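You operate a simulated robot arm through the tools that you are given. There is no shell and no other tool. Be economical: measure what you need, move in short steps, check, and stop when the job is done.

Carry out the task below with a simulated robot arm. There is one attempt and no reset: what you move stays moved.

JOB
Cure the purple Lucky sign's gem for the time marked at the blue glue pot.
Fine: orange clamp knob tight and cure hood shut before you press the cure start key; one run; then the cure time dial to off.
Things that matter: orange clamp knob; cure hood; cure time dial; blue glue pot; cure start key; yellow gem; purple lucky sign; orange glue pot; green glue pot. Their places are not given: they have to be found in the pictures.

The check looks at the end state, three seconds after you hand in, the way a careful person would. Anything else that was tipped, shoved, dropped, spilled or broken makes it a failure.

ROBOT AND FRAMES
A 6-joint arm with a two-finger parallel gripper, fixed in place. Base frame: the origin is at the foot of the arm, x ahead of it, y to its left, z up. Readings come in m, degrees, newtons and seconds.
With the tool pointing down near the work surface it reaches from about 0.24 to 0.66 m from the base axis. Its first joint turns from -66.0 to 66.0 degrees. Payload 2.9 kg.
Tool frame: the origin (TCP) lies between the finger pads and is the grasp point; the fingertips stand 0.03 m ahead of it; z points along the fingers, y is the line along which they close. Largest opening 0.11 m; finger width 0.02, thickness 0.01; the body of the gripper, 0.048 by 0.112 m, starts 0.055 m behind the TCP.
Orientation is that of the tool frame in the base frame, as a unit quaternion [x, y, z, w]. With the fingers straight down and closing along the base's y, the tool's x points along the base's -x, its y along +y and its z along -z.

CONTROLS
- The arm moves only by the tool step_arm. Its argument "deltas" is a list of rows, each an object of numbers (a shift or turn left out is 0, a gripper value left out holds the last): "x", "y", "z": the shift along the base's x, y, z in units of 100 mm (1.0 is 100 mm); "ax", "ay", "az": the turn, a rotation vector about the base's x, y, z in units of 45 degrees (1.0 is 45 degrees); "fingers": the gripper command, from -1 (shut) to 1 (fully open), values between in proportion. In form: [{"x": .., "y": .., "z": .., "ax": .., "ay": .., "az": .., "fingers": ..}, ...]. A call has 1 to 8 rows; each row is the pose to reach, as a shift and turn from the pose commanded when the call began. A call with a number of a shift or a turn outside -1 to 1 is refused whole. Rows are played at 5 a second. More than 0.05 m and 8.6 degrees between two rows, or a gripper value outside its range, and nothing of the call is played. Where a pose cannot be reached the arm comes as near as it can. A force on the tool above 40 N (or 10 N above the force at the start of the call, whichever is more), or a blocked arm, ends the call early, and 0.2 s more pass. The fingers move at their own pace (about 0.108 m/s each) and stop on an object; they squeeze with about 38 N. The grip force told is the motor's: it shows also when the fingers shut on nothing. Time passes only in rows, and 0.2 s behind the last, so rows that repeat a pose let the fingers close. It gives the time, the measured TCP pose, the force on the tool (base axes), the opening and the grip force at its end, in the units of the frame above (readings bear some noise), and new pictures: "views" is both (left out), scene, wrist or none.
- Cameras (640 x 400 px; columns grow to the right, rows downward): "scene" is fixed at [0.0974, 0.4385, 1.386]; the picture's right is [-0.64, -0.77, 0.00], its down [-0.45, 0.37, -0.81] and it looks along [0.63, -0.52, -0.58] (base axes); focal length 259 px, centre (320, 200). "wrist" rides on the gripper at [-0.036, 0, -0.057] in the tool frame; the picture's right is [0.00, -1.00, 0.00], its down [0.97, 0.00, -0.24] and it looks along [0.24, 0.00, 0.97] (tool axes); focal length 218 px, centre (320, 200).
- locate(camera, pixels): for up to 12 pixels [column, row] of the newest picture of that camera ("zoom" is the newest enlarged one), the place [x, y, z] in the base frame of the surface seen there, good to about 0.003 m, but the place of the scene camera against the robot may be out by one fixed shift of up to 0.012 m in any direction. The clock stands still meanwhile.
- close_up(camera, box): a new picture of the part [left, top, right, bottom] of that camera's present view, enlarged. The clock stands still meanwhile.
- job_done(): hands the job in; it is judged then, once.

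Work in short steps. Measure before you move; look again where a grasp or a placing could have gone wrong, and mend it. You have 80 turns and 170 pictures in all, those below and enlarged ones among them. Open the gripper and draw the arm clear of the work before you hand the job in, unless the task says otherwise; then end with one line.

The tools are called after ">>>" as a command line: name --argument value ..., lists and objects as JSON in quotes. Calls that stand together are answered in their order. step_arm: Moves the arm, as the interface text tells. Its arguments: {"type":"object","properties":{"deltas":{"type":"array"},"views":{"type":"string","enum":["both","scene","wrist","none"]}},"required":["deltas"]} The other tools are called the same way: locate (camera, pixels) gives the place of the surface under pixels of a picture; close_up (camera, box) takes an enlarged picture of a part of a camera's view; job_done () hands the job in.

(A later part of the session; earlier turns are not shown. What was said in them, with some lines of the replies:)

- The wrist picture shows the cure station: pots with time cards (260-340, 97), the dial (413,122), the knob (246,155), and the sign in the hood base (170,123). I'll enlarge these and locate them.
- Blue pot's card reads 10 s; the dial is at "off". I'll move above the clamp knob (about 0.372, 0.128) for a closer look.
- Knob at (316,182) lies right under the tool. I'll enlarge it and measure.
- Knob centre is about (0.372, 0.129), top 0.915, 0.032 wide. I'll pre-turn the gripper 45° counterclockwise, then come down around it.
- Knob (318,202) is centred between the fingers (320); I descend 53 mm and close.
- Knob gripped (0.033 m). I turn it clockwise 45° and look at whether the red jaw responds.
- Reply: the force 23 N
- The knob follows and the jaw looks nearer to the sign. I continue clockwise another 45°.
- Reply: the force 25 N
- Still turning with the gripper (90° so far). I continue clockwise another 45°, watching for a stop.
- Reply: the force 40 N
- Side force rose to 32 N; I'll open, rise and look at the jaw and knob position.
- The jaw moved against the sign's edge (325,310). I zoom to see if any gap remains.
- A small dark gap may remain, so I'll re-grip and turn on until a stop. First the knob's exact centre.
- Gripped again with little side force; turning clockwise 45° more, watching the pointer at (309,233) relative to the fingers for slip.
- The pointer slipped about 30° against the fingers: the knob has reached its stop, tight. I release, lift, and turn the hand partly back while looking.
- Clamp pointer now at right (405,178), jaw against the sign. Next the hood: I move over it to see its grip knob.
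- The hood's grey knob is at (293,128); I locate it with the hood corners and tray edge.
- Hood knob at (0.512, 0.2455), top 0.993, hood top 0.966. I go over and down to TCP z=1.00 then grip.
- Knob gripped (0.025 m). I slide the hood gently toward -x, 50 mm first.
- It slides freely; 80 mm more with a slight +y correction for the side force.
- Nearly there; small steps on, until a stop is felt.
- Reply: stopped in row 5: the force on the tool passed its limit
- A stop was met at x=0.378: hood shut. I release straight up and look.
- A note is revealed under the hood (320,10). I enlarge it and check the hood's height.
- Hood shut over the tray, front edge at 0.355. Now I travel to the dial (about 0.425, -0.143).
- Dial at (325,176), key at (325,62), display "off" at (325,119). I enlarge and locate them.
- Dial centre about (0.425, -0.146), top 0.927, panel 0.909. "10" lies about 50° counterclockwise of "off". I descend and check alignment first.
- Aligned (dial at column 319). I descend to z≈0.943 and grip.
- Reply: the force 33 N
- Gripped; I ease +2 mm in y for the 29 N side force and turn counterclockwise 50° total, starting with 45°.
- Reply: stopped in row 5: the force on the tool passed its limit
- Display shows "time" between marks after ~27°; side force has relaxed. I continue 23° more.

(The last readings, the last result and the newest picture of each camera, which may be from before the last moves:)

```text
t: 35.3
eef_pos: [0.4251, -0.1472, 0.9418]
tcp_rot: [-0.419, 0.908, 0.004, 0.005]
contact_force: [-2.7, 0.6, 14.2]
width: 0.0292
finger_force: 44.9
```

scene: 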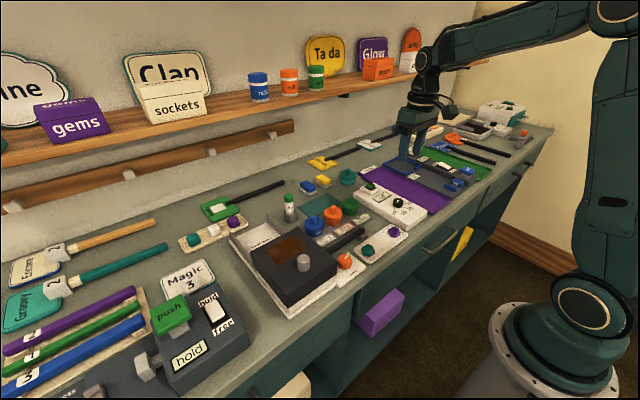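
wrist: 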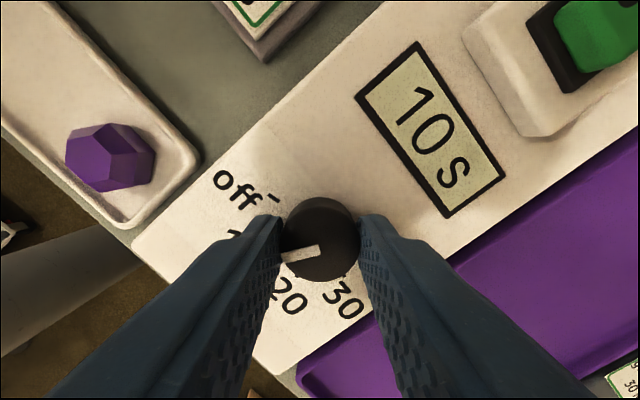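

Display reads "10 s". I release, lift and rotate the hand back, checking the setting stays.

>>> step_arm --deltas '[{"fingers": -0.3}, {"fingers": -0.15}, {"z": 0.3}, {"z": 0.7}, {"z": 0.7, "az": -0.18}, {"z": 0.7, "az": -0.36}, {"z": 0.7, "az": -0.54}, {"z": 0.7, "az": -0.72}]' --views "none"

>>> step_arm --deltas '[{"az": -0.18, "x": 0.3, "z": 0.1}, {"az": -0.36, "x": 0.6, "z": 0.1, "fingers": -1}, {"az": -0.38, "x": 0.8, "z": 0.1}, {"az": -0.38, "x": 0.8, "z": 0.1}]' --views "wrist"

```text
t: 37.1
eef_pos: [0.4233, -0.1461, 1.012]
tcp_rot: [-0.148, 0.989, 0.001, 0.005]
contact_force: [-0.3, 0.1, 0.5]
width: 0.0466
finger_force: 0.1
```

```text
t: 38.1
eef_pos: [0.5058, -0.1464, 1.0255]
tcp_rot: [0.0, 1.0, 0.0, 0.006]
contact_force: [0.5, -0.5, 0.8]
width: 0.0
finger_force: 37.9
```

wrist: 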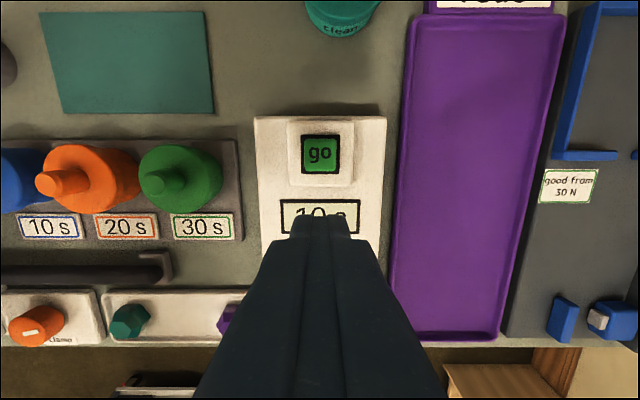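

Display stays at 10 s. I locate the key (320,153) precisely.

>>> locate --camera "wrist" --pixels '[[320, 153], [320, 140], [320, 168], [304, 153], [337, 153], [292, 150], [50, 325]]'

>>> close_up --camera "wrist" --box '[240, 100, 400, 240]'

```text
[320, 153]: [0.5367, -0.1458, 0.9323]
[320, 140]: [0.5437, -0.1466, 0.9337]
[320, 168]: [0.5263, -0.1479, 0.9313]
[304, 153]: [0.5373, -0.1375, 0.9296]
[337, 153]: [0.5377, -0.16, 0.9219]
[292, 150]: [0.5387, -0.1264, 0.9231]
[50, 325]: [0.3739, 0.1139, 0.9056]
```

```text
2.86 times, centred on (320, 170) of wrist
```

zoom: 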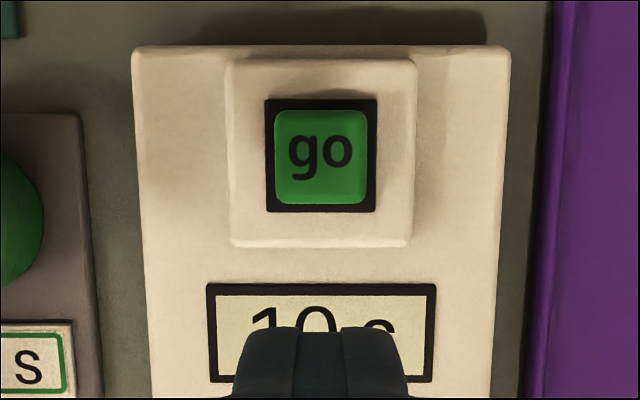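

Key centre (0.535, -0.147), top 0.932. I go to 8 mm above it with the closed fingertips.

>>> step_arm --deltas '[{"x": 0.29, "y": -0.003, "z": -0.1}, {"x": 0.29, "y": -0.003, "z": -0.4}, {"x": 0.29, "y": -0.003, "z": -0.55}, {"x": 0.29, "y": -0.003, "z": -0.55}]' --views "wrist"

```text
t: 39.1
eef_pos: [0.5334, -0.148, 0.9687]
tcp_rot: [0.001, 1.0, 0.001, 0.008]
contact_force: [0.5, -1.3, -0.5]
width: 0.0
finger_force: 37.8
```

wrist: 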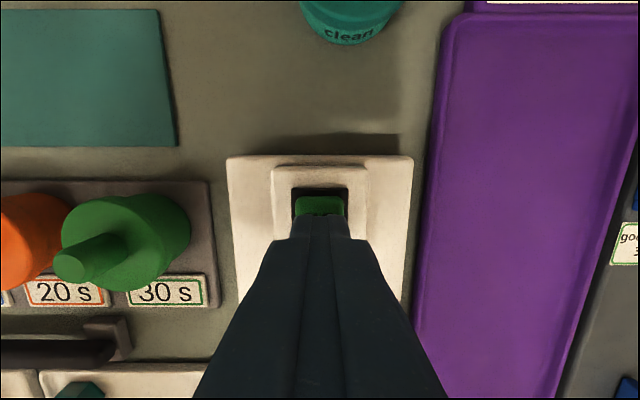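

Fingertips are above the key. One press: down about 13 mm in small steps, then up.

>>> step_arm --deltas '[{"z": -0.05}, {"z": -0.08}, {"z": -0.11}, {"z": -0.13}]' --views "both"

```text
t: 40.1
eef_pos: [0.5338, -0.1485, 0.9557]
tcp_rot: [-0.002, 1.0, 0.0, 0.009]
contact_force: [-3.0, 4.8, 13.4]
width: 0.0
finger_force: 37.8
```

scene: 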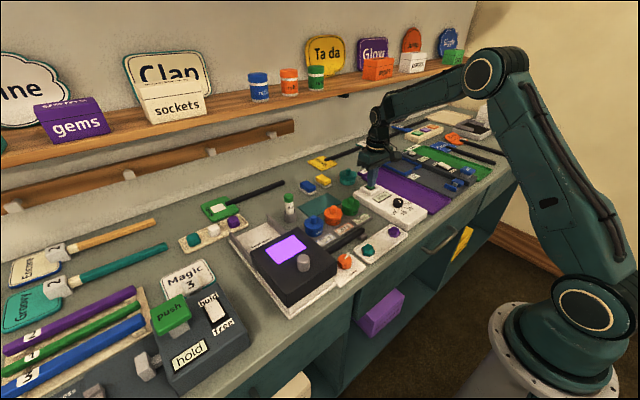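
wrist: 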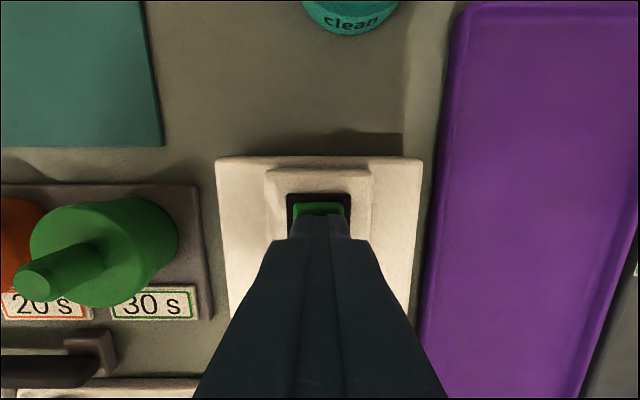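

The hood lamp is on (purple window at (286,248)): the run has started. I lift off and wait above the dial, fingers reopening.

>>> step_arm --deltas '[{"z": 0.2}, {"z": 0.5}, {"z": 0.6, "x": -0.3}, {"z": 0.6, "x": -0.7}, {"z": 0.6, "x": -0.85}, {"z": 0.6, "x": -0.95, "fingers": -0.15}, {"z": 0.6, "x": -0.95}, {"z": 0.6, "x": -0.95}]' --views "both"

```text
t: 41.9
eef_pos: [0.4379, -0.1471, 1.0155]
tcp_rot: [0.0, 1.0, 0.0, 0.008]
contact_force: [-0.2, -1.0, 0.4]
width: 0.0471
finger_force: 0.1
```

scene: 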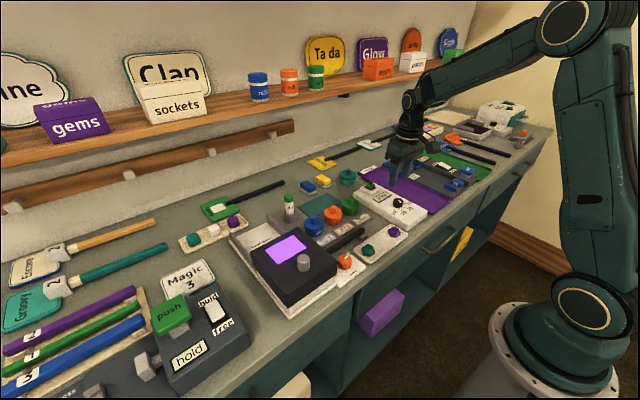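
wrist: 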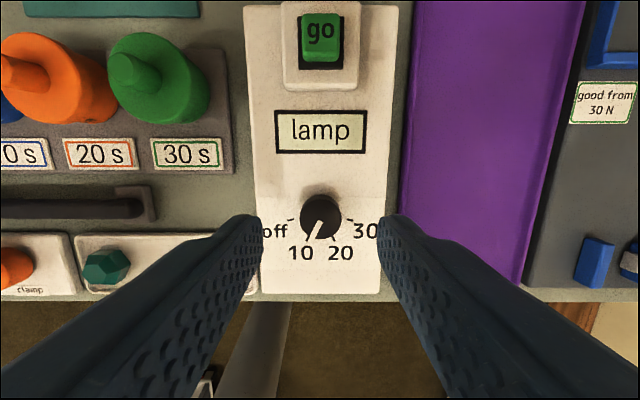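

Display says "lamp". While it runs I position over the dial and pre-turn the hand 45° counterclockwise.

>>> step_arm --deltas '[{"x": -0.13, "az": 0.18}, {"x": -0.13, "az": 0.36}, {"x": -0.13, "az": 0.54}, {"x": -0.13, "az": 0.72}, {"x": -0.13, "az": 0.9}, {"x": -0.13, "az": 1.0}, {"x": -0.13, "az": 1.0}, {"x": -0.13, "az": 1.0}]' --views "none"

>>> step_arm --deltas '[{}, {}, {}, {}, {}, {}, {}, {}]' --views "none"

>>> step_arm --deltas '[{}, {}, {}, {}, {}, {}, {}, {}]' --views "none"

>>> step_arm --deltas '[{}, {}, {}, {}, {}, {}, {}, {}]' --views "none"

>>> step_arm --deltas '[{}, {}, {}, {}, {}, {}, {}, {}]' --views "both"

```text
t: 43.7
eef_pos: [0.4256, -0.1475, 1.014]
tcp_rot: [-0.383, 0.924, 0.003, 0.005]
contact_force: [0.4, -0.1, 0.5]
width: 0.047
finger_force: 0.0
```

```text
t: 45.5
eef_pos: [0.4247, -0.1478, 1.0143]
tcp_rot: [-0.383, 0.924, 0.003, 0.006]
contact_force: [0.8, -0.2, 0.4]
width: 0.0469
finger_force: 0.1
```

```text
t: 47.3
eef_pos: [0.4252, -0.1486, 1.0146]
tcp_rot: [-0.383, 0.924, 0.003, 0.006]
contact_force: [0.5, 0.1, 0.6]
width: 0.0471
finger_force: 0.0
```

```text
t: 49.1
eef_pos: [0.426, -0.1478, 1.0134]
tcp_rot: [-0.383, 0.924, 0.003, 0.006]
contact_force: [0.7, 0.4, -0.4]
width: 0.0468
finger_force: 0.0
```

```text
t: 50.9
eef_pos: [0.4249, -0.1477, 1.0136]
tcp_rot: [-0.383, 0.924, 0.003, 0.005]
contact_force: [-0.9, -0.3, 1.2]
width: 0.0467
finger_force: 0.1
```

scene: 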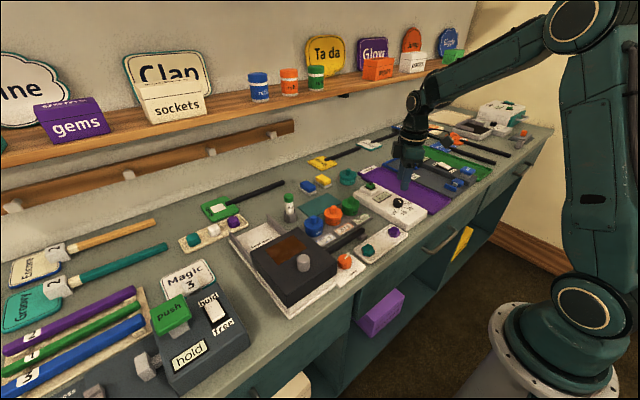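
wrist: 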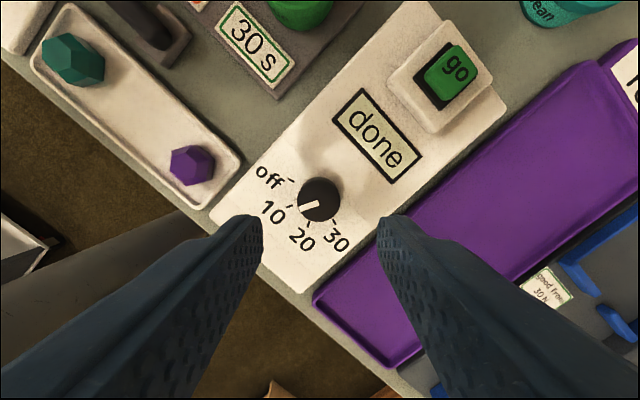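

The lamp is off and the display says "done". I descend on the dial and grip it.

>>> step_arm --deltas '[{"z": -0.3, "y": 0.005}, {"z": -0.6, "y": 0.005}, {"z": -0.71, "y": 0.005}, {"z": -0.71, "y": 0.005, "fingers": -1}, {"z": -0.71, "y": 0.005, "fingers": -1}, {"z": -0.71, "y": 0.005, "fingers": -1}]' --views "wrist"

```text
t: 52.3
eef_pos: [0.4242, -0.1488, 0.9453]
tcp_rot: [-0.384, 0.923, 0.004, 0.005]
contact_force: [-7.8, 4.6, 4.6]
width: 0.029
finger_force: 44.7
```

wrist: 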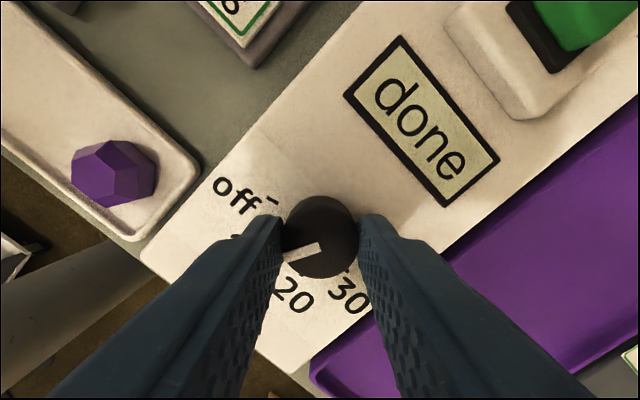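

Gripped; I turn clockwise 45° first, back towards off.

>>> step_arm --deltas '[{"az": -0.18}, {"az": -0.36}, {"az": -0.54}, {"az": -0.72}, {"az": -0.9}, {"az": -1.0}]' --views "wrist"

```text
t: 53.7
eef_pos: [0.4239, -0.1472, 0.9448]
tcp_rot: [0.001, 1.0, 0.002, 0.003]
contact_force: [-27.5, 9.2, 20.9]
width: 0.0288
finger_force: 44.6
```

wrist: 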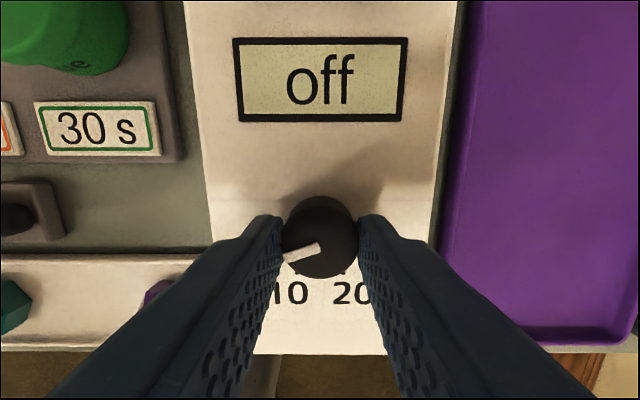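

Display reads "off"; a final 6° nudge to centre it, then release and lift.

>>> step_arm --deltas '[{"az": -0.07, "x": -0.01}, {"az": -0.14, "x": -0.01}, {"az": -0.14, "x": -0.01}]' --views "none"

>>> step_arm --deltas '[{"fingers": -0.3}, {"fingers": -0.15}, {"z": 0.3}, {"z": 0.7}, {"z": 1.0}, {"z": 1.0}]' --views "both"

>>> close_up --camera "wrist" --box '[240, 40, 400, 240]'

>>> close_up --camera "scene" --box '[210, 160, 450, 320]'

```text
t: 54.5
eef_pos: [0.4242, -0.1469, 0.9436]
tcp_rot: [0.054, 0.999, 0.001, 0.006]
contact_force: [-12.2, 8.4, 17.7]
width: 0.0291
finger_force: 45.6
```

```text
t: 55.9
eef_pos: [0.4261, -0.1447, 1.0442]
tcp_rot: [0.055, 0.998, 0.001, 0.006]
contact_force: [-0.1, -0.1, 0.1]
width: 0.0469
finger_force: 0.1
```

scene: 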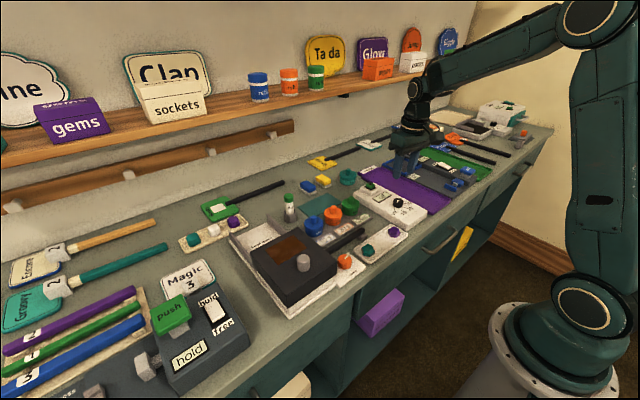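
wrist: 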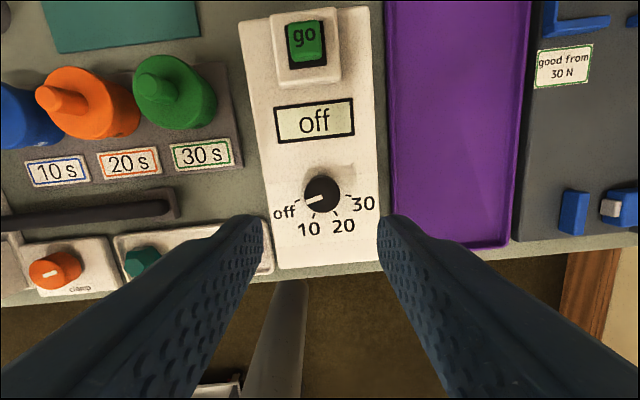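

```text
2.00 times, centred on (320, 140) of wrist
```

zoom: 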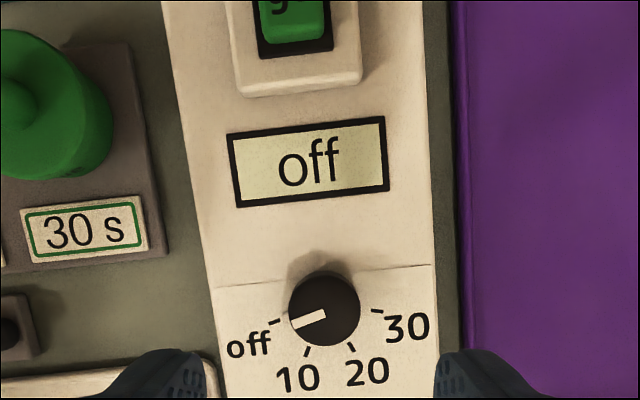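

```text
2.50 times, centred on (330, 240) of scene
```

zoom: 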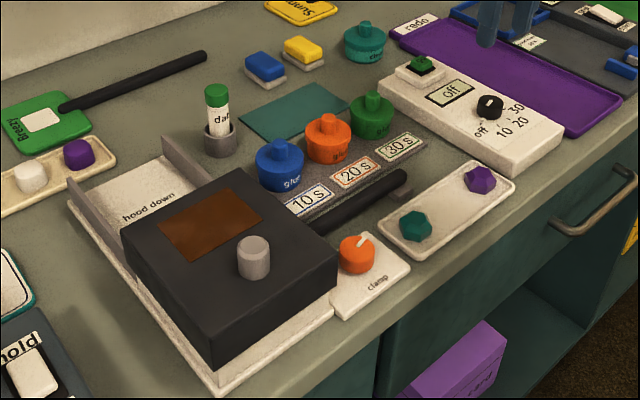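

The dial points at "off", hood and clamp are as set, and the lamp is dark. I raise the arm clear with the gripper open.

>>> step_arm --deltas '[{"z": 0.4, "fingers": 1}, {"z": 0.8, "x": -0.2}, {"z": 1.0, "x": -0.5}, {"z": 1.0, "x": -0.7}, {"z": 1.0, "x": -0.7}]' --views "scene"

```text
t: 57.1
eef_pos: [0.3559, -0.1476, 1.1442]
tcp_rot: [0.055, 0.998, 0.0, 0.006]
contact_force: [0.3, 0.1, -0.4]
width: 0.1098
finger_force: 0.1
```

scene: 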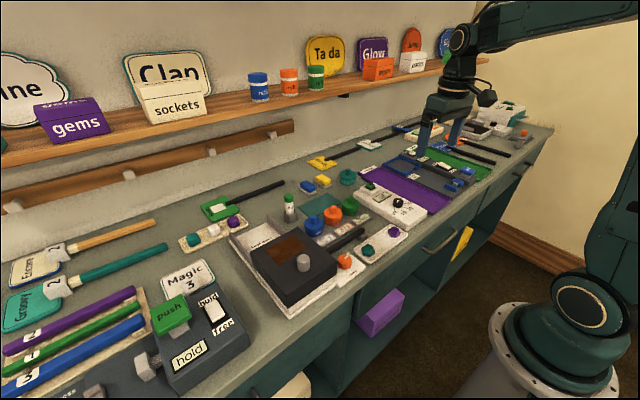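

The arm is clear and everything is in place, so I hand in.

>>> job_done

```text
The job is handed in.
```

The purple Lucky sign's gem got one 10 s cure, the time marked at the blue glue pot, with the clamp tight and the hood shut; the dial is back at off and I've handed the job in.
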